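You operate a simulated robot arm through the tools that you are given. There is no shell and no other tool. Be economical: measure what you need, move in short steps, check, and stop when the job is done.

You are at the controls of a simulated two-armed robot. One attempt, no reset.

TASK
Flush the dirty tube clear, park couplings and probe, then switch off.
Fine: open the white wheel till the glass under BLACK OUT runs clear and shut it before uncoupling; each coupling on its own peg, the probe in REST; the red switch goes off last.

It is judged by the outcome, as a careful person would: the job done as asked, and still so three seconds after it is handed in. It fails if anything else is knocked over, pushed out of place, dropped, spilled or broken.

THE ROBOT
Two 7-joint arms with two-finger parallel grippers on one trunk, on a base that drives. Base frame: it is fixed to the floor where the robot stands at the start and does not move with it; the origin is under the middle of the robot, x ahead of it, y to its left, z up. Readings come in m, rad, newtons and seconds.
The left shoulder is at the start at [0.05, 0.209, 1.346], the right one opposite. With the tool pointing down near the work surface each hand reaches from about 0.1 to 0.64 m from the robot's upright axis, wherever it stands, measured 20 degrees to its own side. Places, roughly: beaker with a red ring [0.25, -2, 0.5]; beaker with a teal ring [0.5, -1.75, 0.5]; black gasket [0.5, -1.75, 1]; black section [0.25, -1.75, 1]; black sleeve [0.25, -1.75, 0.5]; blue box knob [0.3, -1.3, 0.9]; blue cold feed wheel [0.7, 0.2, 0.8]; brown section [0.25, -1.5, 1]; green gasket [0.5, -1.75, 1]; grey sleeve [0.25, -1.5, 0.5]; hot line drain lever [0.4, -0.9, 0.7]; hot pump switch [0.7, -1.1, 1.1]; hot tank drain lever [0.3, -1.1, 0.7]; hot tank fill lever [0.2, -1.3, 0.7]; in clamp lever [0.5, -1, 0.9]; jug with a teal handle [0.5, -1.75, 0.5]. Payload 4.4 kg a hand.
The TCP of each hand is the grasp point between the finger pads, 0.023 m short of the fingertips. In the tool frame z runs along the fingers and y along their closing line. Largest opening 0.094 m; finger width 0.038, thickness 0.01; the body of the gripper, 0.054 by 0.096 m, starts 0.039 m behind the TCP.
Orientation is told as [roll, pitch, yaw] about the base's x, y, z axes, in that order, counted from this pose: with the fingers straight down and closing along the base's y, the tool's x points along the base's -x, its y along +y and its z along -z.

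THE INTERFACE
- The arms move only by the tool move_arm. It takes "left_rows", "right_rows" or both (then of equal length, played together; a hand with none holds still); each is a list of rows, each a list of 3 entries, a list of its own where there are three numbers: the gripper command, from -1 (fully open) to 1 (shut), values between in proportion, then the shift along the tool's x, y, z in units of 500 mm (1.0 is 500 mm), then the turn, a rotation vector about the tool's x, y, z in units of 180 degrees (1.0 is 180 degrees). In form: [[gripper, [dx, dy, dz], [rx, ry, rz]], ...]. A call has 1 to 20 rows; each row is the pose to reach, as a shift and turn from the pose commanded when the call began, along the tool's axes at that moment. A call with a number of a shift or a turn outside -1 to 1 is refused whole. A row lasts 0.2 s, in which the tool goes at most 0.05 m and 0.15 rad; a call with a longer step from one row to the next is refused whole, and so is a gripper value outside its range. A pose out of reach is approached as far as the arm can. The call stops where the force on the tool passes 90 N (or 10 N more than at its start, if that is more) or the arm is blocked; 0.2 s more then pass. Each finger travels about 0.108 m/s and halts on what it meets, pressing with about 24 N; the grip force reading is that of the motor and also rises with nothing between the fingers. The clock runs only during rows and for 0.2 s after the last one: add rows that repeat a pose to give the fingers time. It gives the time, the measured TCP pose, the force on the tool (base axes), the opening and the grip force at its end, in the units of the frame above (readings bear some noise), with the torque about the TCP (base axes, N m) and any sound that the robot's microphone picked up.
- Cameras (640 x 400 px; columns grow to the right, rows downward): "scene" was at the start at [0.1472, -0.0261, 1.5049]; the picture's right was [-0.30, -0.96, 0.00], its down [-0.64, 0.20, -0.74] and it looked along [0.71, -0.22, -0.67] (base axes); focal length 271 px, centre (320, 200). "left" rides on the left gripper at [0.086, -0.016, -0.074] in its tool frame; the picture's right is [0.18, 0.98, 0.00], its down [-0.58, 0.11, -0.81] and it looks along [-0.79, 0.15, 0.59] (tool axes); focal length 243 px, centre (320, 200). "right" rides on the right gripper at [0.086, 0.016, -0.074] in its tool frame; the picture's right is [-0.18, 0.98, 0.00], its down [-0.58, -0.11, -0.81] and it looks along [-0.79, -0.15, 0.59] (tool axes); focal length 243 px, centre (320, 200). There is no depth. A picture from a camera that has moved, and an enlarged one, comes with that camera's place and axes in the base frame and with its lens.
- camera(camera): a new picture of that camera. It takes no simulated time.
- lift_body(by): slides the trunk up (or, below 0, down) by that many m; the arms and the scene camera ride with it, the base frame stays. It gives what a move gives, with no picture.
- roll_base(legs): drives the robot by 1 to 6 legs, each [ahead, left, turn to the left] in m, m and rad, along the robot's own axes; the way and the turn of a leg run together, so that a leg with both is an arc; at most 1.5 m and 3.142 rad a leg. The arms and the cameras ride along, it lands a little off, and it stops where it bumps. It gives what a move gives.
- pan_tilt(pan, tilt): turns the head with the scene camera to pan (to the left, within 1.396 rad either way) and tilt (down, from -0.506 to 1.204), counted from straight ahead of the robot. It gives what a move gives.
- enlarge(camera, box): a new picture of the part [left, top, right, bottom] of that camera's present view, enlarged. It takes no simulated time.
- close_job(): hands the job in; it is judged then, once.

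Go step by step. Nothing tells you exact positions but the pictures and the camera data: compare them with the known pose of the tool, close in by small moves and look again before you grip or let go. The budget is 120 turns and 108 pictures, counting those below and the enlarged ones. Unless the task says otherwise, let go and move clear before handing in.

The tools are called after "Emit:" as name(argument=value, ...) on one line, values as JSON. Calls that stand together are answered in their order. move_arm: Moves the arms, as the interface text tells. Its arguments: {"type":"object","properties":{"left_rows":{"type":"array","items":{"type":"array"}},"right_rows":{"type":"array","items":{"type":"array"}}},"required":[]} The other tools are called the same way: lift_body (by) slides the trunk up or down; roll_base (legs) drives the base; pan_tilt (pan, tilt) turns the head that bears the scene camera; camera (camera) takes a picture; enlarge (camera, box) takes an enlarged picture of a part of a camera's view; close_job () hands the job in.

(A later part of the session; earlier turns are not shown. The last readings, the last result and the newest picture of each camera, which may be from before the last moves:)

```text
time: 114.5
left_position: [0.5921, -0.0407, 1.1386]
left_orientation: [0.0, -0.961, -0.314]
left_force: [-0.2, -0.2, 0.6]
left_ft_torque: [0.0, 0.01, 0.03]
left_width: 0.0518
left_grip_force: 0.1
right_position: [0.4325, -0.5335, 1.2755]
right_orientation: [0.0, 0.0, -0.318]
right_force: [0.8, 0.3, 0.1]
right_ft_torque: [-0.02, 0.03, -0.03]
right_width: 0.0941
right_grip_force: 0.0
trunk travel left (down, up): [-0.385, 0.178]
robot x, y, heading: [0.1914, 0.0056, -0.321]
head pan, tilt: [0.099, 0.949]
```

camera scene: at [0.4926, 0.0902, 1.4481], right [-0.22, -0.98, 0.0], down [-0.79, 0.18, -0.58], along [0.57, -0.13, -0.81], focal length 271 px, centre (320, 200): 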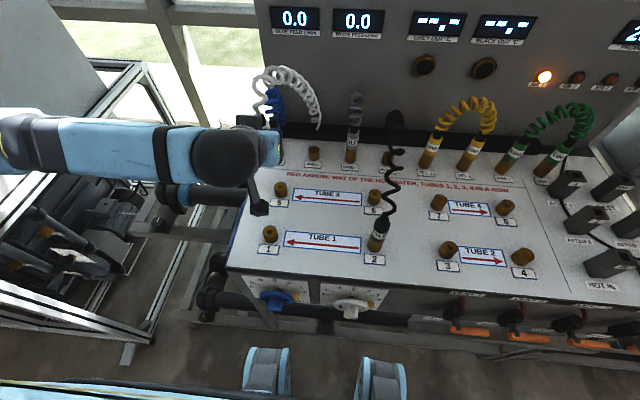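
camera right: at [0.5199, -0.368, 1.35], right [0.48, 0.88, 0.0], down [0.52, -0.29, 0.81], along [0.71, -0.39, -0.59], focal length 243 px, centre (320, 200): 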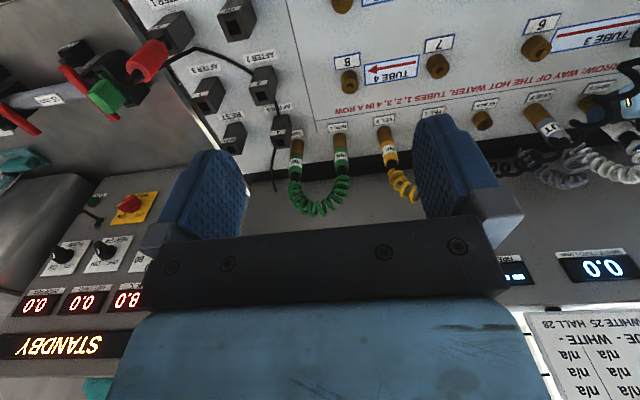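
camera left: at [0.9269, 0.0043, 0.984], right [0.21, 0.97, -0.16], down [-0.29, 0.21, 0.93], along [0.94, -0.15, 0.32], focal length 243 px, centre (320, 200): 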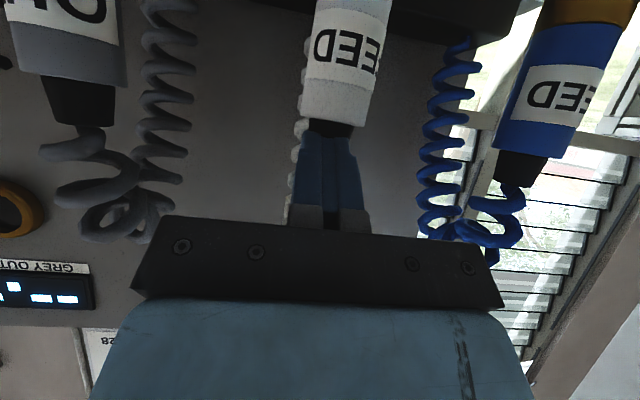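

I'll lower the open hand to just in front of the black coupling at sleeve mid-height and check with the hand camera.

Emit:
move_arm(left_rows=[[-1, [0.05, -0.002, 0.07], [0, 0, 0]], [-1, [0.1, -0.004, 0.14], [0, 0, 0]], [-1, [0.15, -0.007, 0.21], [0, 0, 0]], [-1, [0.2, -0.01, 0.28], [0, 0, 0]], [-1, [0.2215, -0.01, 0.311], [0, 0, 0]], [-1, [0.2215, -0.01, 0.311], [0, 0, 0]]])

Emit:
camera(camera="left")

```text
time: 115.9
left_position: [0.6515, -0.0646, 0.9562]
left_orientation: [-0.001, -0.959, -0.312]
left_force: [-0.2, 0.9, 0.0]
left_ft_torque: [-0.06, -0.01, 0.0]
left_width: 0.0941
left_grip_force: 0.2
right_position: [0.4315, -0.5328, 1.2759]
right_orientation: [0.0, 0.001, -0.314]
right_force: [0.2, 0.4, -0.4]
right_ft_torque: [-0.02, 0.01, 0.02]
right_width: 0.094
right_grip_force: 0.1
trunk travel left (down, up): [-0.385, 0.178]
robot x, y, heading: [0.1902, 0.0059, -0.316]
head pan, tilt: [0.099, 0.949]
```

```text
17 pictures are left
camera left: at [0.5423, -0.0465, 0.9292], right [0.2, 0.97, -0.15], down [-0.28, 0.2, 0.94], along [0.94, -0.15, 0.31], focal length 243 px, centre (320, 200)
```

left: 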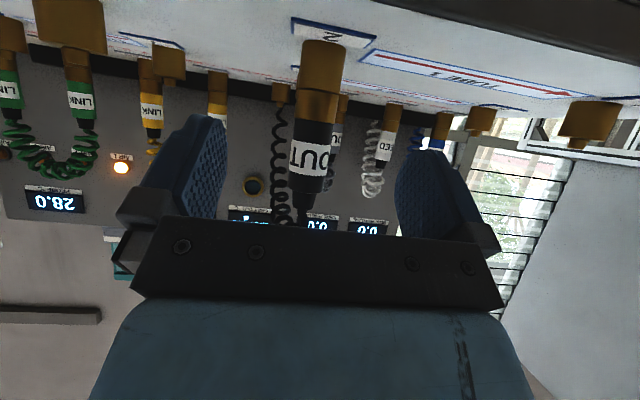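

The black sleeve is centred at v 0.140, z about 0.95. I'll slide forward 85 mm and close on it.

Emit:
move_arm(left_rows=[[-1, [-0.049, 0, 0.07], [0, 0, 0]], [-0.6, [-0.0974, 0, 0.1394], [0, 0, 0]], [-0.1, [-0.0974, 0, 0.1394], [0, 0, 0]], [0.3, [-0.0974, 0, 0.1394], [0, 0, 0]], [0.7, [-0.0974, 0, 0.1394], [0, 0, 0]], [1, [-0.0974, 0, 0.1394], [0, 0, 0]], [1, [-0.0974, 0, 0.1394], [0, 0, 0]]])

Emit:
camera(camera="left")

```text
time: 117.5
left_position: [0.7317, -0.0901, 0.9573]
left_orientation: [0.001, -0.96, -0.314]
left_force: [0.6, 1.1, 0.9]
left_ft_torque: [0.08, -0.02, 0.01]
left_width: 0.0308
left_grip_force: 24.2
right_position: [0.4315, -0.5329, 1.2759]
right_orientation: [-0.001, -0.001, -0.317]
right_force: [0.0, 0.8, -0.3]
right_ft_torque: [0.03, 0.01, -0.01]
right_width: 0.094
right_grip_force: 0.1
trunk travel left (down, up): [-0.385, 0.178]
robot x, y, heading: [0.1926, 0.0017, -0.311]
head pan, tilt: [0.099, 0.949]
```

```text
16 pictures are left
camera left: at [0.6218, -0.0713, 0.9287], right [0.2, 0.97, -0.15], down [-0.28, 0.2, 0.94], along [0.94, -0.15, 0.31], focal length 243 px, centre (320, 200)
```

left: 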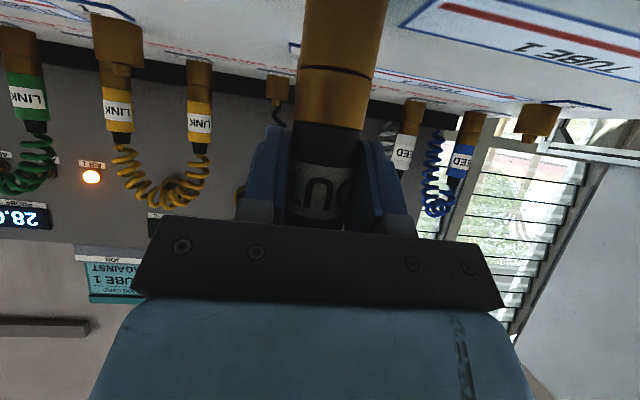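

The black coupling is gripped upright. I'll pull it straight up 9 cm.

Emit:
move_arm(left_rows=[[1, [-0.03, 0, -0.021], [0, 0, 0]], [1, [-0.0737, 0, -0.0516], [0, 0, 0]], [1, [-0.147, 0, -0.103], [0, 0, 0]], [1, [-0.147, 0, -0.103], [0, 0, 0]]])

Emit:
camera(camera="left")

```text
time: 118.5
left_position: [0.728, -0.0926, 1.0472]
left_orientation: [0.003, -0.959, -0.315]
left_force: [-0.4, 0.0, -0.3]
left_ft_torque: [0.02, -0.01, -0.03]
left_width: 0.031
left_grip_force: 23.8
right_position: [0.4333, -0.5337, 1.277]
right_orientation: [-0.002, -0.001, -0.316]
right_force: [-0.1, -0.3, -0.3]
right_ft_torque: [-0.04, -0.03, -0.02]
right_width: 0.094
right_grip_force: 0.1
trunk travel left (down, up): [-0.385, 0.178]
robot x, y, heading: [0.1902, 0.0052, -0.316]
head pan, tilt: [0.099, 0.949]
```

```text
15 pictures are left
camera left: at [0.6192, -0.0743, 1.0184], right [0.2, 0.97, -0.15], down [-0.28, 0.2, 0.94], along [0.94, -0.15, 0.31], focal length 243 px, centre (320, 200)
```

left: 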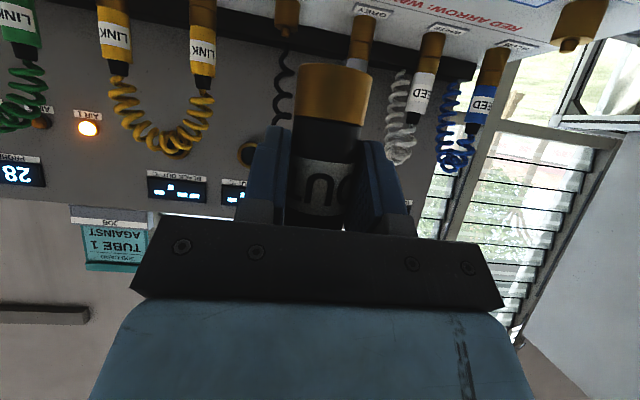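

It came off cleanly. Now I'll drive forward again and carry it over the BLACK peg.

Emit:
roll_base(legs=[[0.1, 0, 0]])

```text
time: 119.6
left_position: [0.8225, -0.1234, 1.047]
left_orientation: [0.001, -0.96, -0.317]
left_force: [-0.5, 0.0, -0.6]
left_ft_torque: [0.0, -0.01, -0.02]
left_width: 0.031
left_grip_force: 23.9
right_position: [0.5242, -0.5648, 1.2766]
right_orientation: [0.0, 0.0, -0.317]
right_force: [0.8, -0.8, 0.4]
right_ft_torque: [0.01, 0.01, -0.01]
right_width: 0.094
right_grip_force: 0.0
trunk travel left (down, up): [-0.385, 0.178]
robot x, y, heading: [0.2885, -0.0246, -0.315]
head pan, tilt: [0.099, 0.949]
```

Emit:
move_arm(left_rows=[[1, [-0.05, -0.019, 0.072], [0, 0, 0]], [1, [-0.1, -0.038, 0.144], [0, 0, 0]], [1, [-0.15, -0.058, 0.216], [0, 0, 0]], [1, [-0.2009, -0.0768, 0.2875], [0, 0, 0]], [1, [-0.148, -0.0768, 0.324], [0, 0, 0]], [1, [-0.096, -0.0768, 0.3608], [0, 0, 0]], [1, [-0.096, -0.0768, 0.3608], [0, 0, 0]]])

Emit:
enlarge(camera="left", box=[270, 0, 410, 130])

```text
time: 121.2
left_position: [0.9785, -0.2139, 0.9828]
left_orientation: [0.0, -0.959, -0.315]
left_force: [-0.3, 0.2, -1.0]
left_ft_torque: [-0.02, 0.03, -0.05]
left_width: 0.0308
left_grip_force: 24.0
right_position: [0.5246, -0.565, 1.2764]
right_orientation: [0.001, -0.001, -0.318]
right_force: [0.1, 0.0, -0.4]
right_ft_torque: [-0.01, -0.01, -0.01]
right_width: 0.094
right_grip_force: 0.0
trunk travel left (down, up): [-0.385, 0.178]
robot x, y, heading: [0.2834, -0.0256, -0.316]
head pan, tilt: [0.099, 0.949]
```

```text
3.08 times, centred on (340, 65) of left
camera zoom: at [0.8686, -0.1951, 0.9542], right [0.2, 0.97, -0.15], down [-0.28, 0.2, 0.94], along [0.94, -0.15, 0.31], focal length 746 px, centre (258, 615)
```

zoom: 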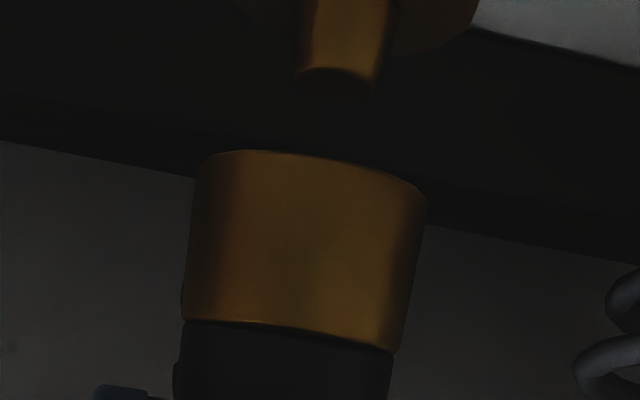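

The peg lies directly below, about 1 mm to the left. I'll correct and lower 16 mm, then check.

Emit:
move_arm(left_rows=[[1, [0.013, 0.0026, 0.0092], [0, 0, 0]], [1, [0.0262, 0.0026, 0.0184], [0, 0, 0]], [1, [0.0262, 0.0026, 0.0184], [0, 0, 0]]])

Emit:
enlarge(camera="left", box=[270, 0, 410, 130])

```text
time: 122.0
left_position: [0.9784, -0.2133, 0.9681]
left_orientation: [-0.001, -0.96, -0.314]
left_force: [-0.5, 1.4, 5.0]
left_ft_torque: [0.19, 0.02, 0.08]
left_width: 0.031
left_grip_force: 23.6
right_position: [0.5243, -0.5632, 1.2773]
right_orientation: [-0.001, -0.001, -0.316]
right_force: [1.2, 0.7, 0.2]
right_ft_torque: [0.01, 0.02, 0.01]
right_width: 0.0941
right_grip_force: 0.1
trunk travel left (down, up): [-0.385, 0.178]
robot x, y, heading: [0.2827, -0.0266, -0.317]
head pan, tilt: [0.099, 0.949]
```

```text
3.08 times, centred on (340, 65) of left
camera zoom: at [0.8684, -0.1951, 0.9392], right [0.2, 0.97, -0.15], down [-0.28, 0.21, 0.94], along [0.94, -0.15, 0.31], focal length 746 px, centre (258, 615)
```

zoom: 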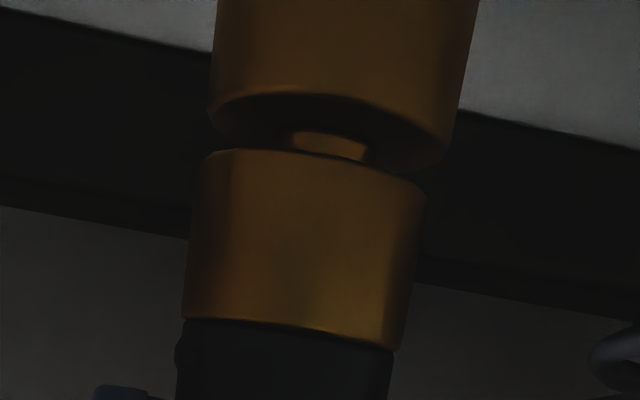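

Contact is just starting; the peg is about 5–6 mm nearer me and 1.5 mm to the left of the socket. I'll lift slightly, correct and look again.

Emit:
move_arm(left_rows=[[1, [-0.007, 0, -0.005], [0, 0, 0]], [1, [0.0007, 0.003, -0.013], [0, 0, 0]], [1, [0.0007, 0.003, -0.013], [0, 0, 0]]])

Emit:
enlarge(camera="left", box=[270, 0, 410, 130])

```text
time: 122.8
left_position: [0.9722, -0.2098, 0.9698]
left_orientation: [0.003, -0.96, -0.316]
left_force: [0.2, 0.0, -1.1]
left_ft_torque: [0.0, -0.01, 0.02]
left_width: 0.0312
left_grip_force: 24.2
right_position: [0.5249, -0.5651, 1.2761]
right_orientation: [0.0, -0.001, -0.317]
right_force: [-0.5, 0.8, -0.3]
right_ft_torque: [-0.02, 0.01, -0.03]
right_width: 0.0939
right_grip_force: 0.1
trunk travel left (down, up): [-0.385, 0.178]
robot x, y, heading: [0.2869, -0.023, -0.319]
head pan, tilt: [0.099, 0.949]
```

```text
3.08 times, centred on (340, 65) of left
camera zoom: at [0.8631, -0.1918, 0.9412], right [0.2, 0.97, -0.15], down [-0.28, 0.2, 0.94], along [0.94, -0.15, 0.31], focal length 746 px, centre (258, 615)
```

zoom: 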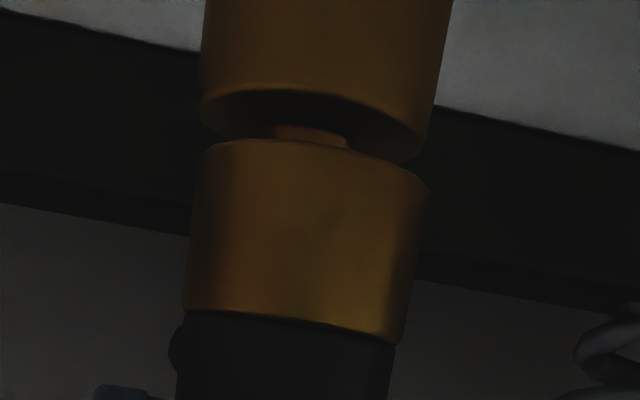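

Now nearly aligned; a last 1–2 mm correction, then lower onto the peg in small steps.

Emit:
move_arm(left_rows=[[1, [-0.002, -0.002, 0.003], [0, 0, 0]], [1, [0.0045, -0.002, 0.0076], [0, 0, 0]], [1, [0.011, -0.002, 0.0122], [0, 0, 0]], [1, [0.0176, -0.002, 0.0167], [0, 0, 0]], [1, [0.021, -0.002, 0.019], [0, 0, 0]], [1, [0.021, -0.002, 0.019], [0, 0, 0]]])

Emit:
camera(camera="left")

```text
time: 124.2
left_position: [0.9741, -0.2117, 0.9572]
left_orientation: [0.0, -0.963, -0.314]
left_force: [6.1, -1.3, 17.0]
left_ft_torque: [-0.3, -0.24, -0.05]
left_width: 0.0308
left_grip_force: 24.3
right_position: [0.5232, -0.5639, 1.2767]
right_orientation: [0.001, -0.002, -0.318]
right_force: [0.0, -0.3, 0.3]
right_ft_torque: [0.03, 0.0, -0.02]
right_width: 0.0938
right_grip_force: 0.0
trunk travel left (down, up): [-0.385, 0.178]
robot x, y, heading: [0.2812, -0.023, -0.316]
head pan, tilt: [0.099, 0.949]
```

```text
11 pictures are left
camera left: at [0.8642, -0.1929, 0.9285], right [0.2, 0.97, -0.15], down [-0.28, 0.21, 0.94], along [0.94, -0.15, 0.31], focal length 243 px, centre (320, 200)
```

left: 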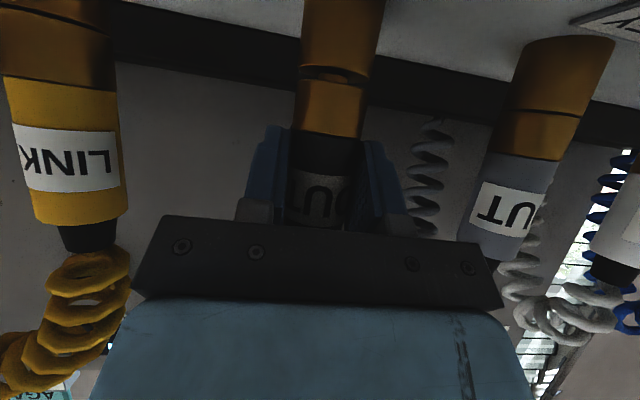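

It shows the same 5 mm gap as the white one did. I'll use what worked there: release, rise above the cap, shut the fingers, and press down with a slight wiggle.

Emit:
move_arm(left_rows=[[0.2, [0, 0, 0], [0, 0, 0]], [-0.1, [0, 0, 0], [0, 0, 0]], [-0.1, [-0.0762, 0, -0.0533], [0, 0, 0]], [-0.1, [-0.1494, 0, -0.1106], [0, 0, 0]], [0.4, [-0.1494, 0, -0.1106], [0, 0, 0]], [1, [-0.1494, 0, -0.1106], [0, 0, 0]], [1, [-0.1494, 0, -0.1106], [0, 0, 0]], [1, [-0.1003, 0, -0.0762], [0, 0, 0]], [1, [-0.0954, 0, -0.0728], [0, 0, 0]], [1, [-0.0905, 0, -0.0694], [0, 0, 0]], [1, [-0.0856, 0, -0.066], [0, 0, 0]], [1, [-0.0807, 0, -0.0626], [0, 0, 0]], [1, [-0.0782, 0.004, -0.0609], [0, 0, 0]], [1, [-0.0782, -0.004, -0.0609], [0, 0, 0]], [1, [-0.0782, 0, -0.0609], [0, 0, 0]], [1, [-0.0742, 0, -0.0666], [0, 0, 0]], [1, [-0.0733, 0, -0.0574], [0, 0, 0]], [1, [-0.0733, 0, -0.0574], [0, 0, 0]]])

```text
time: 128.0
left_position: [0.9682, -0.2117, 1.0137]
left_orientation: [-0.006, -0.976, -0.312]
left_force: [2.5, 1.8, 59.7]
left_ft_torque: [-0.06, -0.56, 0.03]
left_width: 0.0
left_grip_force: 24.4
right_position: [0.5191, -0.562, 1.2786]
right_orientation: [0.0, -0.008, -0.318]
right_force: [0.1, -0.9, 1.1]
right_ft_torque: [-0.04, 0.0, 0.0]
right_width: 0.0942
right_grip_force: 0.0
trunk travel left (down, up): [-0.385, 0.178]
robot x, y, heading: [0.2859, -0.0252, -0.315]
head pan, tilt: [0.099, 0.949]
```

The height suggests it is at or near seated. I'll give one more wiggle under load and check it against its neighbours.

Emit:
move_arm(left_rows=[[1, [0.004, 0, -0.0057], [0, 0, 0]], [1, [0, 0.004, 0], [0, 0, 0]], [1, [0, -0.004, 0], [0, 0, 0]], [1, [-0.002, 0, 0.003], [0, 0, 0]], [1, [0.003, 0, -0.003], [0, 0, 0]], [1, [0.0049, 0, 0.0034], [0, 0, 0]], [1, [0.0049, 0, 0.0034], [0, 0, 0]]])

Emit:
camera(camera="left")

```text
time: 129.6
left_position: [0.9693, -0.2107, 1.0148]
left_orientation: [-0.01, -0.98, -0.309]
left_force: [-4.5, 3.2, 64.8]
left_ft_torque: [0.0, -0.43, -0.11]
left_width: 0.0
left_grip_force: 23.7
right_position: [0.5164, -0.5622, 1.2798]
right_orientation: [0.0, -0.01, -0.317]
right_force: [1.2, -0.7, -0.3]
right_ft_torque: [0.05, 0.0, 0.01]
right_width: 0.0941
right_grip_force: 0.0
trunk travel left (down, up): [-0.385, 0.178]
robot x, y, heading: [0.2832, -0.0241, -0.316]
head pan, tilt: [0.099, 0.949]
```

```text
10 pictures are left
camera left: at [0.8593, -0.1938, 0.9837], right [0.21, 0.97, -0.16], down [-0.29, 0.22, 0.93], along [0.93, -0.15, 0.33], focal length 243 px, centre (320, 200)
```

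left: 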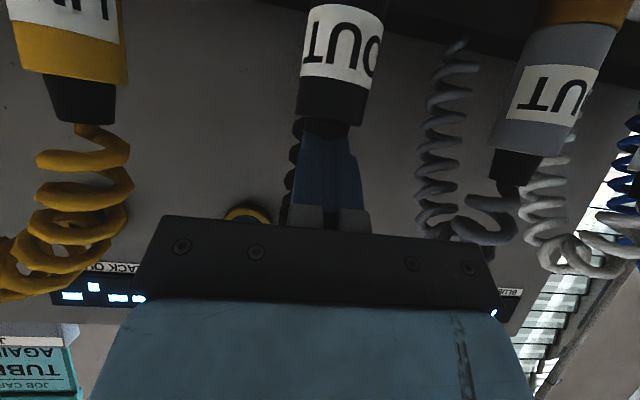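

The black sleeve end lines up with its seated neighbours, so it is parked too. I'll withdraw the left hand up and back, then shift right to bring the right arm to the probe.

Emit:
move_arm(left_rows=[[1, [-0.08, 0, -0.056], [0, 0, 0]], [1, [-0.16, 0, -0.112], [0, 0, 0]], [1, [-0.22, 0, -0.16], [0, 0, 0]], [1, [-0.163, 0, -0.24], [0, 0, 0]], [1, [-0.106, 0, -0.32], [0, 0, 0]], [1, [-0.05, 0, -0.4], [0, 0, 0]], [0.5, [0.007, 0, -0.48], [0, 0, 0]], [0.5, [0.063, 0, -0.56], [0, 0, 0]], [0.5, [0.12, 0, -0.64], [0, 0, 0]], [0.5, [0.12, 0, -0.64], [0, 0, 0]]])

Emit:
roll_base(legs=[[-0.06, 0, 0], [0, -0.345, 0]])

Emit:
pan_tilt(pan=-0.2, tilt=0.8)

Emit:
camera(camera="scene")

```text
time: 131.8
left_position: [0.6889, -0.1188, 1.134]
left_orientation: [0.0, -0.959, -0.313]
left_force: [0.3, 0.4, -0.4]
left_ft_torque: [0.02, 0.03, -0.01]
left_width: 0.0233
left_grip_force: 0.1
right_position: [0.5261, -0.564, 1.2762]
right_orientation: [0.001, -0.001, -0.318]
right_force: [-0.3, 0.2, 0.1]
right_ft_torque: [0.01, 0.01, -0.02]
right_width: 0.0937
right_grip_force: 0.0
trunk travel left (down, up): [-0.385, 0.178]
robot x, y, heading: [0.2856, -0.0243, -0.317]
head pan, tilt: [0.099, 0.949]
```

```text
time: 136.0
left_position: [0.522, -0.4273, 1.133]
left_orientation: [-0.001, -0.96, -0.318]
left_force: [-0.6, 0.6, 0.4]
left_ft_torque: [-0.02, 0.03, 0.02]
left_width: 0.0233
left_grip_force: 0.3
right_position: [0.3572, -0.8732, 1.2768]
right_orientation: [0.0, 0.001, -0.321]
right_force: [-0.1, 0.2, 0.3]
right_ft_torque: [0.02, 0.03, -0.02]
right_width: 0.0941
right_grip_force: 0.1
trunk travel left (down, up): [-0.385, 0.178]
robot x, y, heading: [0.1191, -0.3339, -0.319]
head pan, tilt: [0.099, 0.949]
```

```text
time: 136.8
left_position: [0.5232, -0.4278, 1.1341]
left_orientation: [0.002, -0.96, -0.315]
left_force: [0.2, 0.7, -0.3]
left_ft_torque: [0.04, 0.02, 0.02]
left_width: 0.0234
left_grip_force: 0.1
right_position: [0.3566, -0.8735, 1.2766]
right_orientation: [0.0, 0.001, -0.32]
right_force: [0.2, -0.8, 0.0]
right_ft_torque: [0.0, -0.01, 0.03]
right_width: 0.0942
right_grip_force: 0.1
trunk travel left (down, up): [-0.385, 0.178]
robot x, y, heading: [0.1207, -0.3348, -0.318]
head pan, tilt: [-0.201, 0.799]
```

```text
9 pictures are left
camera scene: at [0.2537, -0.3965, 1.4597], right [-0.5, -0.87, 0.0], down [-0.62, 0.36, -0.7], along [0.6, -0.35, -0.72], focal length 271 px, centre (320, 200)
```

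scene: 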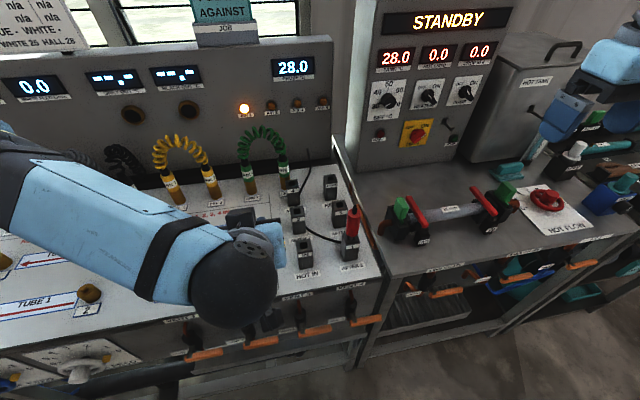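

I can see the probe, the REST holder and the MAIN switch in one view. I'll enlarge it to measure all three.

Emit:
enlarge(camera="scene", box=[285, 110, 445, 275])

```text
2.42 times, centred on (365, 192) of scene
camera zoom: at [0.2537, -0.3965, 1.4597], right [-0.5, -0.87, 0.0], down [-0.62, 0.36, -0.7], along [0.6, -0.35, -0.72], focal length 658 px, centre (211, 218)
```

zoom: 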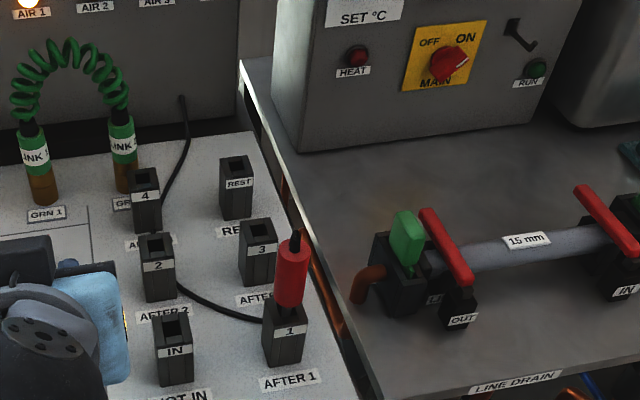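

Probe is at about u 0.703, v −0.442 with its red body from z 0.98 to 1.05; REST is 0.21 m straight behind it. I'll bring the right hand, tilted 35°, in front of the probe.

Emit:
move_arm(right_rows=[[-1, [-0.003, 0.08, 0.036], [0, -0.028, 0]], [-1, [-0.006, 0.16, 0.072], [0, -0.056, 0]], [-1, [-0.009, 0.24, 0.108], [0, -0.084, 0]], [-1, [-0.012, 0.32, 0.144], [0, -0.112, 0]], [-1, [-0.015, 0.4, 0.18], [0, -0.14, 0]], [-1, [-0.018, 0.48, 0.216], [0, -0.168, 0]], [-1, [-0.022, 0.555, 0.253], [0, -0.194, 0]], [-1, [-0.022, 0.555, 0.333], [0, -0.194, 0]], [-1, [-0.022, 0.555, 0.413], [0, -0.194, 0]], [-1, [-0.022, 0.555, 0.493], [0, -0.194, 0]], [-1, [-0.022, 0.555, 0.493], [0, -0.194, 0]]])

Emit:
camera(camera="right")

```text
time: 139.2
left_position: [0.5227, -0.4292, 1.1354]
left_orientation: [0.0, -0.96, -0.315]
left_force: [-0.5, 0.0, 0.3]
left_ft_torque: [-0.01, 0.01, 0.02]
left_width: 0.0235
left_grip_force: 0.1
right_position: [0.4542, -0.6138, 1.028]
right_orientation: [0.001, -0.61, -0.321]
right_force: [-0.6, -0.2, -0.2]
right_ft_torque: [0.01, 0.01, -0.03]
right_width: 0.0942
right_grip_force: 0.0
right hand out of reach, approached as far as the arm can: row 6
trunk travel left (down, up): [-0.385, 0.178]
robot x, y, heading: [0.1171, -0.3307, -0.318]
head pan, tilt: [-0.201, 0.799]
```

```text
7 pictures are left
camera right: at [0.3519, -0.5615, 1.0396], right [0.45, 0.89, 0.11], down [-0.02, -0.11, 0.99], along [0.89, -0.45, -0.03], focal length 243 px, centre (320, 200)
```

right: 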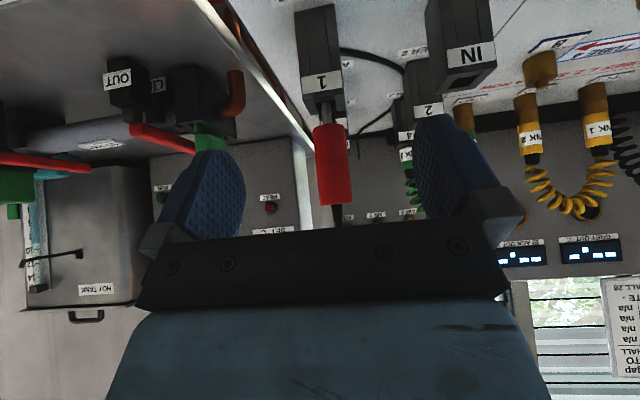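

The probe is exactly between the fingers. I'll slide forward 82 mm and close on the red body.

Emit:
move_arm(right_rows=[[-1, [-0.067, 0, 0.047], [0, 0, 0]], [-0.5, [-0.1344, 0, 0.094], [0, 0, 0]], [0, [-0.1344, 0, 0.094], [0, 0, 0]], [0.4, [-0.1344, 0, 0.094], [0, 0, 0]], [0.8, [-0.1344, 0, 0.094], [0, 0, 0]], [1, [-0.1344, 0, 0.094], [0, 0, 0]], [1, [-0.1344, 0, 0.094], [0, 0, 0]]])

```text
time: 140.8
left_position: [0.5217, -0.4281, 1.1342]
left_orientation: [0.001, -0.96, -0.315]
left_force: [0.1, 0.7, 0.4]
left_ft_torque: [0.0, -0.02, 0.0]
left_width: 0.0235
left_grip_force: 0.1
right_position: [0.5344, -0.6384, 1.0299]
right_orientation: [0.001, -0.61, -0.32]
right_force: [0.7, -1.5, 2.1]
right_ft_torque: [-0.14, -0.1, -0.01]
right_width: 0.027
right_grip_force: 23.8
trunk travel left (down, up): [-0.385, 0.178]
robot x, y, heading: [0.1146, -0.3345, -0.319]
head pan, tilt: [-0.201, 0.799]
```

The probe is gripped. I'll lift it 12 cm out of its holder and carry it back over REST.

Emit:
move_arm(right_rows=[[1, [-0.0458, 0, -0.0656], [0, 0, 0]], [1, [-0.0917, 0, -0.1311], [0, 0, 0]], [1, [-0.1375, 0, -0.1967], [0, 0, 0]], [1, [-0.2065, -0.0006, -0.1485], [0, 0, 0]], [1, [-0.2755, -0.0012, -0.1002], [0, 0, 0]], [1, [-0.3445, -0.0018, -0.052], [0, 0, 0]], [1, [-0.4135, -0.0024, -0.0037], [0, 0, 0]], [1, [-0.4825, -0.003, 0.0445], [0, 0, 0]], [1, [-0.4825, -0.003, 0.0445], [0, 0, 0]]])

Emit:
camera(camera="right")

```text
time: 142.8
left_position: [0.5216, -0.4288, 1.1348]
left_orientation: [0.0, -0.961, -0.318]
left_force: [0.1, 0.3, 0.2]
left_ft_torque: [-0.04, -0.01, 0.02]
left_width: 0.0237
left_grip_force: 0.2
right_position: [0.7328, -0.7058, 1.1496]
right_orientation: [0.0, -0.611, -0.318]
right_force: [-0.5, 0.0, 0.0]
right_ft_torque: [0.02, -0.02, -0.01]
right_width: 0.0266
right_grip_force: 23.7
trunk travel left (down, up): [-0.385, 0.178]
robot x, y, heading: [0.1217, -0.3324, -0.318]
head pan, tilt: [-0.201, 0.799]
```

```text
6 pictures are left
camera right: at [0.6295, -0.6553, 1.16], right [0.45, 0.89, 0.11], down [-0.02, -0.11, 0.99], along [0.89, -0.45, -0.03], focal length 243 px, centre (320, 200)
```

right: 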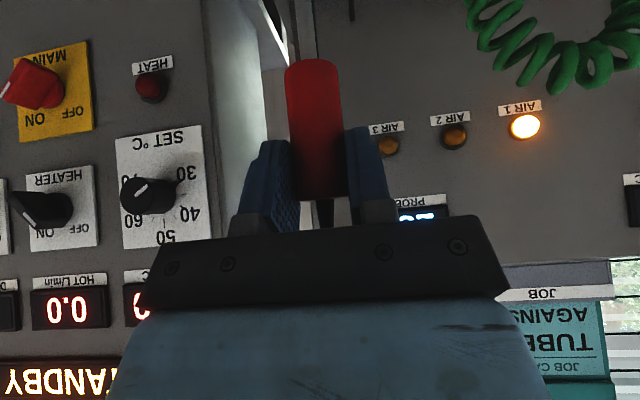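

The probe hangs upright over REST, within a couple of millimetres of the measured offset. I'll lower it straight down 12 cm, watching for resistance.

Emit:
move_arm(right_rows=[[1, [0.033, 0.002, 0.0503], [0, 0, 0]], [1, [0.0673, 0.002, 0.0995], [0, 0, 0]], [1, [0.1017, 0.002, 0.1487], [0, 0, 0]], [1, [0.136, 0.002, 0.1978], [0, 0, 0]], [1, [0.136, 0.002, 0.1978], [0, 0, 0]]])

Emit:
enlarge(camera="scene", box=[285, 110, 445, 275])

```text
time: 144.0
left_position: [0.5219, -0.4286, 1.1342]
left_orientation: [0.0, -0.961, -0.316]
left_force: [0.2, 0.0, 0.3]
left_ft_torque: [0.01, 0.0, -0.01]
left_width: 0.0234
left_grip_force: 0.1
right_position: [0.7321, -0.7046, 1.0309]
right_orientation: [-0.001, -0.612, -0.319]
right_force: [0.7, -1.9, 7.9]
right_ft_torque: [-0.24, -0.14, 0.01]
right_width: 0.027
right_grip_force: 23.7
trunk travel left (down, up): [-0.385, 0.178]
robot x, y, heading: [0.1172, -0.3321, -0.318]
head pan, tilt: [-0.201, 0.799]
```

```text
2.42 times, centred on (365, 192) of scene
camera zoom: at [0.2529, -0.3961, 1.46], right [-0.5, -0.87, 0.0], down [-0.62, 0.36, -0.7], along [0.61, -0.35, -0.72], focal length 658 px, centre (211, 218)
```

zoom: 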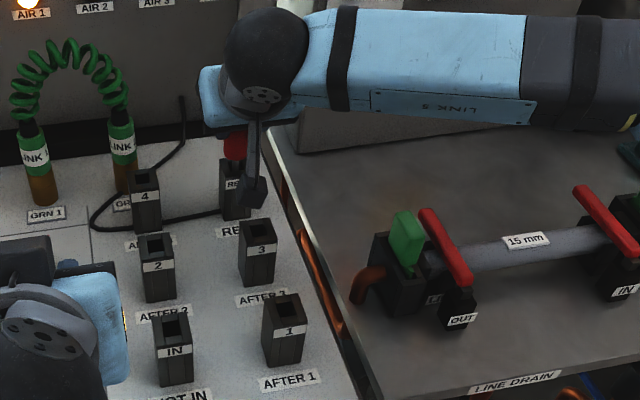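

The probe sits in REST at the same height it had in its old holder. I'll release, back the right hand out, and move the left hand aside.

Emit:
move_arm(left_rows=[[0.5, [0, 0.04, 0], [0, 0, 0]], [0.5, [0, 0.12, 0], [0, 0, 0]], [0.5, [0, 0.2, 0], [0, 0, 0]], [0.5, [0, 0.28, 0], [0, 0, 0]], [0.5, [0, 0.36, 0], [0, 0, 0]], [0.5, [0, 0.44, 0], [0, 0, 0]], [0.5, [0, 0.5, 0], [0, 0, 0]]], right_rows=[[0.2, [0, 0, 0], [0, 0, 0]], [-0.4, [0, 0, 0], [0, 0, 0]], [-0.4, [0.067, 0, -0.047], [0, 0, 0]], [-0.4, [0.1344, 0, -0.094], [0, 0, 0]], [-0.4, [0.077, 0, -0.17], [0, 0, 0]], [-0.4, [0.02, 0, -0.25], [0, 0, 0]], [-0.4, [0.02, 0, -0.25], [0, 0, 0]]])

Emit:
roll_base(legs=[[-0.3, 0, 0], [0, -0.5, 0]])

Emit:
lift_body(by=-0.15)

```text
time: 145.6
left_position: [0.6406, -0.2185, 1.1142]
left_orientation: [-0.003, -0.958, -0.315]
left_force: [-0.3, -0.3, 0.7]
left_ft_torque: [-0.01, -0.01, -0.02]
left_width: 0.0234
left_grip_force: 0.0
left hand out of reach, approached as far as the arm can: row 3, 4, 5, 6, 7
right_position: [0.6565, -0.6813, 1.1264]
right_orientation: [-0.001, -0.609, -0.318]
right_force: [0.9, 0.4, 0.1]
right_ft_torque: [0.02, 0.03, -0.03]
right_width: 0.0661
right_grip_force: 0.1
trunk travel left (down, up): [-0.385, 0.178]
robot x, y, heading: [0.1192, -0.3334, -0.322]
head pan, tilt: [-0.201, 0.799]
```

```text
time: 152.2
left_position: [0.1938, -0.6094, 1.1135]
left_orientation: [0.002, -0.959, -0.323]
left_force: [-0.7, -0.7, 0.2]
left_ft_torque: [-0.03, -0.03, 0.01]
left_width: 0.0236
left_grip_force: 0.1
right_position: [0.2062, -1.0719, 1.1256]
right_orientation: [-0.001, -0.608, -0.327]
right_force: [-0.6, 0.8, 0.1]
right_ft_torque: [0.0, -0.02, 0.0]
right_width: 0.0657
right_grip_force: 0.2
trunk travel left (down, up): [-0.385, 0.178]
robot x, y, heading: [-0.3256, -0.7206, -0.333]
head pan, tilt: [-0.201, 0.799]
```

```text
time: 154.0
left_position: [0.1947, -0.6101, 0.9624]
left_orientation: [-0.001, -0.958, -0.325]
left_force: [0.4, 0.3, -0.4]
left_ft_torque: [-0.01, -0.01, 0.02]
left_width: 0.0235
left_grip_force: 0.1
right_position: [0.2051, -1.073, 0.9748]
right_orientation: [0.001, -0.61, -0.327]
right_force: [-0.2, 0.0, -0.1]
right_ft_torque: [-0.01, 0.0, 0.02]
right_width: 0.0657
right_grip_force: 0.1
trunk travel left (down, up): [-0.235, 0.328]
robot x, y, heading: [-0.3273, -0.7193, -0.325]
head pan, tilt: [-0.201, 0.799]
```

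I'm clear and lowered. Now I'll level the right hand and bring it to the knob's line (v ≈ −0.73, z ≈ 1.01), still far back.

Emit:
move_arm(right_rows=[[-0.4, [-0.0055, 0.0646, -0.008], [0, -0.0437, 0]], [-0.4, [-0.011, 0.129, -0.016], [0, -0.0874, 0]], [-0.4, [-0.0166, 0.1937, -0.024], [0, -0.131, 0]], [-0.4, [-0.022, 0.2583, -0.032], [0, -0.1748, 0]], [-0.4, [-0.0277, 0.323, -0.04], [0, -0.2185, 0]], [-0.4, [-0.033, 0.3874, -0.048], [0, -0.262, 0]], [-0.4, [-0.039, 0.452, -0.056], [0, -0.306, 0]], [-0.4, [-0.039, 0.452, -0.056], [0, -0.306, 0]]])

Emit:
camera(camera="right")

```text
time: 155.8
left_position: [0.1957, -0.6102, 0.9654]
left_orientation: [0.002, -0.958, -0.326]
left_force: [-0.4, 0.0, 0.1]
left_ft_torque: [0.02, 0.0, 0.0]
left_width: 0.0234
left_grip_force: 0.1
right_position: [0.2782, -0.8576, 1.01]
right_orientation: [2.384, -1.566, -2.71]
right_force: [0.2, 0.0, 0.3]
right_ft_torque: [0.02, 0.02, 0.02]
right_width: 0.0659
right_grip_force: 0.1
trunk travel left (down, up): [-0.235, 0.328]
robot x, y, heading: [-0.3315, -0.7189, -0.332]
head pan, tilt: [-0.201, 0.799]
```

```text
4 pictures are left
camera right: at [0.2128, -0.819, 0.9222], right [0.32, 0.93, 0.19], down [-0.8, 0.16, 0.58], along [0.51, -0.33, 0.79], focal length 243 px, centre (320, 200)
```

right: 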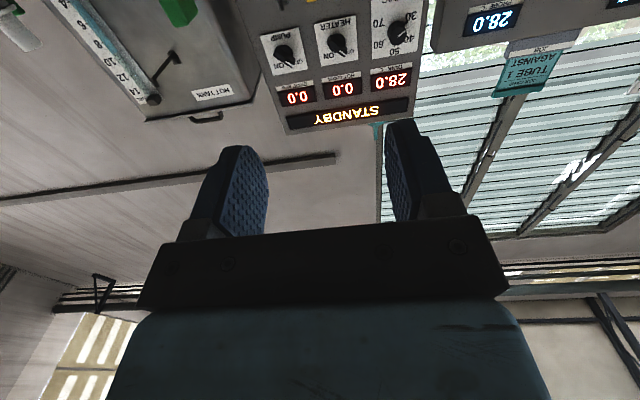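

The level hand would bring my wrist and camera too close to the pipe and clamps in front of the console. I'll study the MAIN knob's shape and position first, since pictures are scarce.

Emit:
pan_tilt(pan=0.05, tilt=0.25)

Emit:
enlarge(camera="scene", box=[260, 150, 380, 225])

```text
time: 156.8
left_position: [0.1952, -0.6103, 0.9636]
left_orientation: [0.0, -0.958, -0.326]
left_force: [-0.4, 0.0, 0.2]
left_ft_torque: [-0.02, 0.0, 0.02]
left_width: 0.0234
left_grip_force: 0.0
right_position: [0.2786, -0.8577, 1.01]
right_orientation: [1.798, -1.572, -2.124]
right_force: [-0.1, -0.8, -0.3]
right_ft_torque: [0.01, 0.01, -0.01]
right_width: 0.0657
right_grip_force: 0.0
trunk travel left (down, up): [-0.235, 0.328]
robot x, y, heading: [-0.3276, -0.7191, -0.327]
head pan, tilt: [0.051, 0.25]
```

```text
5.33 times, centred on (320, 188) of scene
camera zoom: at [-0.1737, -0.7692, 1.3587], right [-0.27, -0.96, 0.0], down [-0.24, 0.07, -0.97], along [0.93, -0.27, -0.25], focal length 1446 px, centre (320, 267)
```

zoom: 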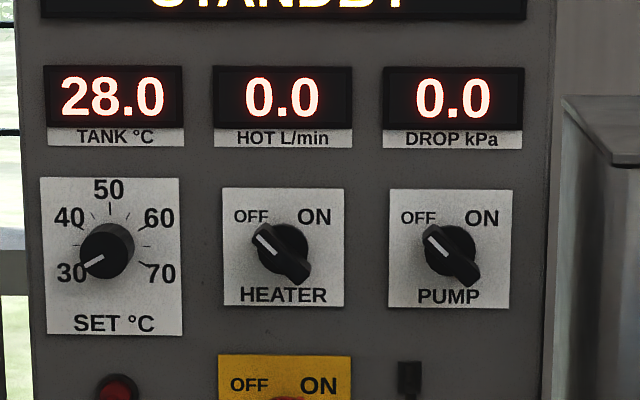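

The selectors are round bases with a bar handle about 5 cm long. MAIN sits at roughly v −0.729, z 1.008, its bar pointing up-right to ON. I'll tilt the right hand down with fingers shut, raise the trunk and drive in, to push the bar's upper end over to OFF.

Emit:
move_arm(right_rows=[[0, [0, 0, 0], [0, 0.045, 0]], [0.5, [0, 0, 0], [0, 0.09, 0]], [1, [0, 0, 0], [0, 0.135, 0]], [1, [0, 0, 0], [0, 0.18, 0]], [1, [0, 0, 0], [0, 0.195, 0]], [1, [0, 0, 0], [0, 0.195, 0]]])

Emit:
lift_body(by=0.15)

Emit:
roll_base(legs=[[0, 0, 0.013], [0.2, 0, 0], [0.15, 0, 0]])

```text
time: 158.2
left_position: [0.1945, -0.6099, 0.9636]
left_orientation: [0.0, -0.958, -0.326]
left_force: [0.7, -0.1, 0.4]
left_ft_torque: [0.01, 0.0, -0.01]
left_width: 0.0234
left_grip_force: 0.1
right_position: [0.2789, -0.8579, 1.0096]
right_orientation: [0.003, -0.958, -0.329]
right_force: [0.6, 0.0, 0.2]
right_ft_torque: [-0.03, 0.02, 0.04]
right_width: 0.0
right_grip_force: 24.6
trunk travel left (down, up): [-0.235, 0.328]
robot x, y, heading: [-0.3258, -0.721, -0.331]
head pan, tilt: [0.051, 0.25]
```

```text
time: 159.9
left_position: [0.1956, -0.6084, 1.1134]
left_orientation: [0.0, -0.959, -0.325]
left_force: [0.6, 0.0, 0.4]
left_ft_torque: [-0.05, -0.01, 0.02]
left_width: 0.0235
left_grip_force: 0.1
right_position: [0.2778, -0.8567, 1.1603]
right_orientation: [0.0, -0.958, -0.326]
right_force: [0.2, 0.4, -0.5]
right_ft_torque: [0.02, 0.02, 0.02]
right_width: 0.0003
right_grip_force: 23.7
trunk travel left (down, up): [-0.385, 0.178]
robot x, y, heading: [-0.3261, -0.7209, -0.331]
head pan, tilt: [0.051, 0.25]
```

```text
time: 162.8
left_position: [0.5273, -0.7102, 1.1138]
left_orientation: [0.0, -0.959, -0.311]
left_force: [-0.3, 1.4, 0.4]
left_ft_torque: [0.01, -0.02, 0.02]
left_width: 0.0234
left_grip_force: 0.1
right_position: [0.6151, -0.9582, 1.1604]
right_orientation: [0.001, -0.958, -0.313]
right_force: [-0.7, 0.1, -0.6]
right_ft_torque: [-0.02, 0.0, 0.01]
right_width: 0.0
right_grip_force: 23.6
trunk travel left (down, up): [-0.385, 0.178]
robot x, y, heading: [0.0086, -0.8278, -0.315]
head pan, tilt: [0.051, 0.25]
```

I'm in front of the console with the hand above and aligned. I'll go to the right of the knob, lower, and edge forward to 2 cm short, then look.

Emit:
move_arm(right_rows=[[1, [0, -0.07, 0], [0, 0, 0]], [1, [0, -0.136, 0], [0, 0, 0]], [1, [0.0736, -0.136, 0.0518], [0, 0, 0]], [1, [0.147, -0.136, 0.1035], [0, 0, 0]], [1, [0.192, -0.136, 0.135], [0, 0, 0]], [1, [0.14, -0.136, 0.2086], [0, 0, 0]], [1, [0.1057, -0.136, 0.2577], [0, 0, 0]], [1, [0.1057, -0.136, 0.2577], [0, 0, 0]]])

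Emit:
camera(camera="right")

```text
time: 164.6
left_position: [0.5276, -0.7109, 1.1133]
left_orientation: [-0.001, -0.958, -0.311]
left_force: [-0.2, -1.1, 0.1]
left_ft_torque: [-0.02, -0.04, -0.02]
left_width: 0.0237
left_grip_force: 0.0
right_position: [0.6661, -1.0471, 1.0422]
right_orientation: [0.001, -0.958, -0.312]
right_force: [0.5, -0.1, 0.3]
right_ft_torque: [-0.01, -0.04, -0.04]
right_width: 0.0
right_grip_force: 24.3
trunk travel left (down, up): [-0.385, 0.178]
robot x, y, heading: [0.0099, -0.8323, -0.314]
head pan, tilt: [0.051, 0.25]
```

```text
2 pictures are left
camera right: at [0.5661, -0.9963, 1.0127], right [0.4, 0.9, 0.15], down [-0.34, 0.0, 0.94], along [0.85, -0.43, 0.31], focal length 243 px, centre (320, 200)
```

right: 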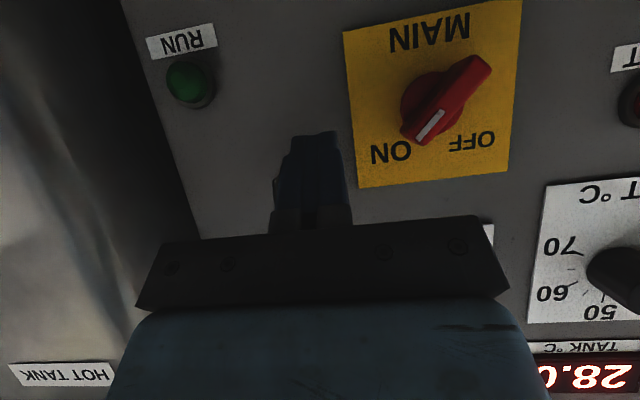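

The knob is clear: its pointer end (ON) is at about v −0.735, z 1.030, and my fingers are to its right. I'll go forward 2 cm and sweep left across the top of the knob in small steps.

Emit:
move_arm(right_rows=[[1, [-0.012, 0, 0.0165], [0, 0, 0]], [1, [-0.023, 0, 0.0327], [0, 0, 0]], [1, [-0.023, 0.03, 0.0327], [0, 0, 0]], [1, [-0.023, 0.05, 0.0327], [0, 0, 0]], [1, [-0.023, 0.066, 0.0327], [0, 0, 0]], [1, [-0.023, 0.082, 0.0327], [0, 0, 0]], [1, [-0.023, 0.098, 0.0327], [0, 0, 0]], [1, [-0.023, 0.114, 0.0327], [0, 0, 0]], [1, [-0.023, 0.126, 0.0327], [0, 0, 0]], [1, [-0.023, 0.136, 0.0327], [0, 0, 0]], [1, [-0.023, 0.136, 0.0327], [0, 0, 0]]])

```text
time: 165.9
left_position: [0.5228, -0.7158, 1.1159]
left_orientation: [0.001, -0.964, -0.32]
left_force: [0.2, 0.6, 1.0]
left_ft_torque: [-0.02, 0.01, -0.05]
left_width: 0.0235
left_grip_force: 0.1
right_position: [0.6875, -1.0417, 1.0423]
right_orientation: [-0.026, -0.962, -0.338]
right_force: [-31.4, -29.8, 5.8]
right_ft_torque: [0.22, -0.31, -0.95]
right_width: 0.0
right_grip_force: 24.2
trunk travel left (down, up): [-0.385, 0.178]
robot x, y, heading: [0.007, -0.8337, -0.32]
head pan, tilt: [0.051, 0.25]
stopped in row 6 (right hand): the force on the tool passed its limit at 99 N (the readings are from after the stop); the commanded pose is now the measured one
```

The fingertip caught the edge of the raised yellow plate. I'll back off 9 mm from the panel, straighten, and sweep again toward the bar.

Emit:
move_arm(right_rows=[[1, [0.0104, -0.008, -0.0147], [-0.007, 0, -0.002]], [1, [0.0104, 0.0, -0.0147], [-0.0148, 0, -0.0046]], [1, [0.0104, 0.02, -0.0147], [-0.0148, 0, -0.0046]], [1, [0.0104, 0.036, -0.0147], [-0.0148, 0, -0.0046]], [1, [0.0104, 0.052, -0.0147], [-0.0148, 0, -0.0046]], [1, [0.0104, 0.066, -0.0147], [-0.0148, 0, -0.0046]], [1, [0.0104, 0.08, -0.0147], [-0.0148, 0, -0.0046]], [1, [0.0104, 0.092, -0.0147], [-0.0148, 0, -0.0046]], [1, [0.0104, 0.102, -0.0147], [-0.0148, 0, -0.0046]], [1, [0.0104, 0.102, -0.0147], [-0.0148, 0, -0.0046]]])

```text
time: 167.0
left_position: [0.5248, -0.7194, 1.1156]
left_orientation: [0.0, -0.962, -0.323]
left_force: [-0.2, 0.5, 0.0]
left_ft_torque: [-0.03, -0.03, -0.04]
left_width: 0.0238
left_grip_force: 0.0
right_position: [0.6893, -1.0416, 1.0399]
right_orientation: [-0.017, -0.965, -0.334]
right_force: [-24.1, -29.6, 5.8]
right_ft_torque: [0.14, -0.29, -0.88]
right_width: 0.0001
right_grip_force: 23.7
trunk travel left (down, up): [-0.385, 0.178]
robot x, y, heading: [0.0072, -0.8317, -0.326]
head pan, tilt: [0.051, 0.25]
stopped in row 5 (right hand): the force on the tool passed its limit at 94 N (the readings are from after the stop); the commanded pose is now the measured one
```

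It caught again at the same spot, so the plate stands out further than I assumed. I'll back straight off 3 cm and check the pose reading.

Emit:
move_arm(right_rows=[[1, [0.01, -0.02, -0.0145], [0, 0, 0]], [1, [0.0345, -0.02, -0.049], [0, 0, 0]], [1, [0.0345, -0.02, -0.049], [0, 0, 0]]])

```text
time: 167.8
left_position: [0.5269, -0.7176, 1.1138]
left_orientation: [0.0, -0.958, -0.321]
left_force: [0.2, 0.5, 0.0]
left_ft_torque: [-0.01, -0.03, 0.0]
left_width: 0.0235
left_grip_force: 0.1
right_position: [0.661, -1.0357, 1.0372]
right_orientation: [-0.008, -0.96, -0.325]
right_force: [-0.5, 0.9, -0.1]
right_ft_torque: [0.0, -0.01, 0.0]
right_width: 0.0
right_grip_force: 24.2
trunk travel left (down, up): [-0.385, 0.178]
robot x, y, heading: [0.0062, -0.8331, -0.327]
head pan, tilt: [0.051, 0.25]
```

I'm free again. This time I'll sweep at u ≈ 0.960, clear of the plate, along the same line.

Emit:
move_arm(right_rows=[[1, [-0.0224, 0, 0.0111], [-0.004, 0, -0.001]], [1, [-0.0224, 0.016, 0.0111], [-0.004, 0, -0.001]], [1, [-0.0224, 0.032, 0.0111], [-0.004, 0, -0.001]], [1, [-0.0224, 0.046, 0.0111], [-0.004, 0, -0.001]], [1, [-0.0224, 0.06, 0.0111], [-0.004, 0, -0.001]], [1, [-0.0224, 0.074, 0.0111], [-0.004, 0, -0.001]], [1, [-0.0224, 0.086, 0.0111], [-0.004, 0, -0.001]], [1, [-0.0224, 0.098, 0.0111], [-0.004, 0, -0.001]], [1, [-0.0224, 0.107, 0.0111], [-0.004, 0, -0.001]], [1, [-0.0224, 0.107, 0.0111], [-0.004, 0, -0.001]]])

```text
time: 170.0
left_position: [0.5251, -0.7209, 1.1158]
left_orientation: [0.007, -0.959, -0.329]
left_force: [-0.1, -0.6, 0.6]
left_ft_torque: [-0.02, 0.0, -0.04]
left_width: 0.0237
left_grip_force: 0.1
right_position: [0.6855, -0.9929, 1.0455]
right_orientation: [0.002, -0.962, -0.326]
right_force: [-28.2, -23.2, -2.7]
right_ft_torque: [-0.39, 0.58, -0.26]
right_width: 0.0
right_grip_force: 23.6
trunk travel left (down, up): [-0.385, 0.178]
robot x, y, heading: [0.0024, -0.8345, -0.326]
head pan, tilt: [0.051, 0.25]
```

The sweep went through, with the fingertip now pressing on the bar just past the knob's centre. I'll push another 10 mm to be sure it clicks to OFF, then look.

Emit:
move_arm(right_rows=[[1, [0, 0.008, 0], [0, 0, 0]], [1, [0, 0.016, 0], [0, 0, 0]], [1, [0, 0.022, 0], [0, 0, 0]], [1, [0, 0.022, 0], [0, 0, 0]]])

Emit:
camera(camera="right")

```text
time: 171.0
left_position: [0.5221, -0.7257, 1.1187]
left_orientation: [0.016, -0.961, -0.336]
left_force: [0.6, 0.1, -0.2]
left_ft_torque: [-0.01, 0.0, 0.01]
left_width: 0.0238
left_grip_force: 0.1
right_position: [0.6854, -0.9914, 1.0455]
right_orientation: [-0.002, -0.965, -0.334]
right_force: [-59.5, -57.9, -6.0]
right_ft_torque: [-1.07, 1.19, -0.78]
right_width: 0.0
right_grip_force: 23.9
trunk travel left (down, up): [-0.385, 0.178]
robot x, y, heading: [0.006, -0.8314, -0.329]
head pan, tilt: [0.051, 0.25]
```

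```text
1 pictures are left
camera right: at [0.5873, -0.9387, 1.0162], right [0.42, 0.89, 0.15], down [-0.35, 0.01, 0.94], along [0.84, -0.45, 0.31], focal length 243 px, centre (320, 200)
```

right: 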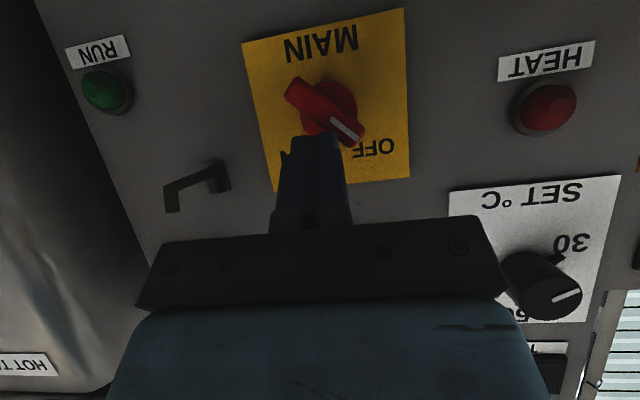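

The pointer is at OFF and hard against its stop. I'll ease off to the right, withdraw the hand, back the robot away and take a last overview.

Emit:
move_arm(right_rows=[[1, [0, -0.03, 0], [0, 0, 0]], [1, [0.01, -0.05, -0.02], [0, 0, 0]], [1, [0.03, -0.05, -0.1], [0, 0, 0]], [1, [0.03, -0.05, -0.19], [0, 0, 0]], [1, [0.03, -0.05, -0.28], [0, 0, 0]]])

Emit:
roll_base(legs=[[-0.3, 0, 0]])

Emit:
pan_tilt(pan=0.4, tilt=0.35)

Emit:
camera(camera="scene")

```text
time: 172.2
left_position: [0.5266, -0.7178, 1.1141]
left_orientation: [0.001, -0.96, -0.32]
left_force: [-0.7, 0.0, 0.6]
left_ft_torque: [-0.02, 0.04, -0.02]
left_width: 0.0235
left_grip_force: 0.0
right_position: [0.5645, -0.9631, 1.1136]
right_orientation: [0.0, -0.963, -0.319]
right_force: [-0.5, -0.2, 0.5]
right_ft_torque: [-0.02, -0.01, -0.02]
right_width: 0.0001
right_grip_force: 24.1
trunk travel left (down, up): [-0.385, 0.178]
robot x, y, heading: [0.0024, -0.8301, -0.324]
head pan, tilt: [0.051, 0.25]
```

```text
time: 174.2
left_position: [0.2494, -0.6255, 1.1138]
left_orientation: [0.001, -0.958, -0.323]
left_force: [1.0, -0.1, 0.7]
left_ft_torque: [-0.02, 0.04, 0.02]
left_width: 0.0233
left_grip_force: 0.0
right_position: [0.2875, -0.8701, 1.1113]
right_orientation: [-0.003, -0.962, -0.318]
right_force: [-0.3, -0.2, -0.6]
right_ft_torque: [-0.01, 0.02, 0.03]
right_width: 0.0
right_grip_force: 24.2
trunk travel left (down, up): [-0.385, 0.178]
robot x, y, heading: [-0.2695, -0.739, -0.32]
head pan, tilt: [0.051, 0.25]
```

```text
time: 175.0
left_position: [0.2506, -0.6257, 1.1131]
left_orientation: [0.0, -0.958, -0.322]
left_force: [-0.2, -0.2, -0.1]
left_ft_torque: [-0.01, 0.02, -0.04]
left_width: 0.0234
left_grip_force: 0.0
right_position: [0.2868, -0.8713, 1.111]
right_orientation: [-0.002, -0.96, -0.319]
right_force: [-0.6, 0.6, -0.2]
right_ft_torque: [0.02, -0.03, 0.01]
right_width: 0.0
right_grip_force: 23.7
trunk travel left (down, up): [-0.385, 0.178]
robot x, y, heading: [-0.2709, -0.7386, -0.323]
head pan, tilt: [0.4, 0.351]
```

```text
0 pictures are left
camera scene: at [-0.1147, -0.7538, 1.4993], right [0.07, -1.0, 0.0], down [-0.34, -0.03, -0.94], along [0.94, 0.07, -0.34], focal length 271 px, centre (320, 200)
```

scene: 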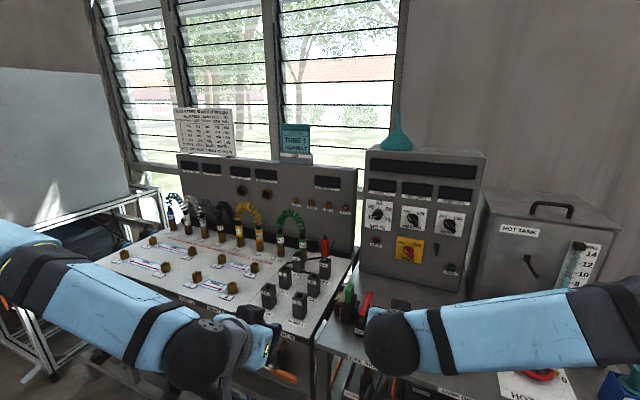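

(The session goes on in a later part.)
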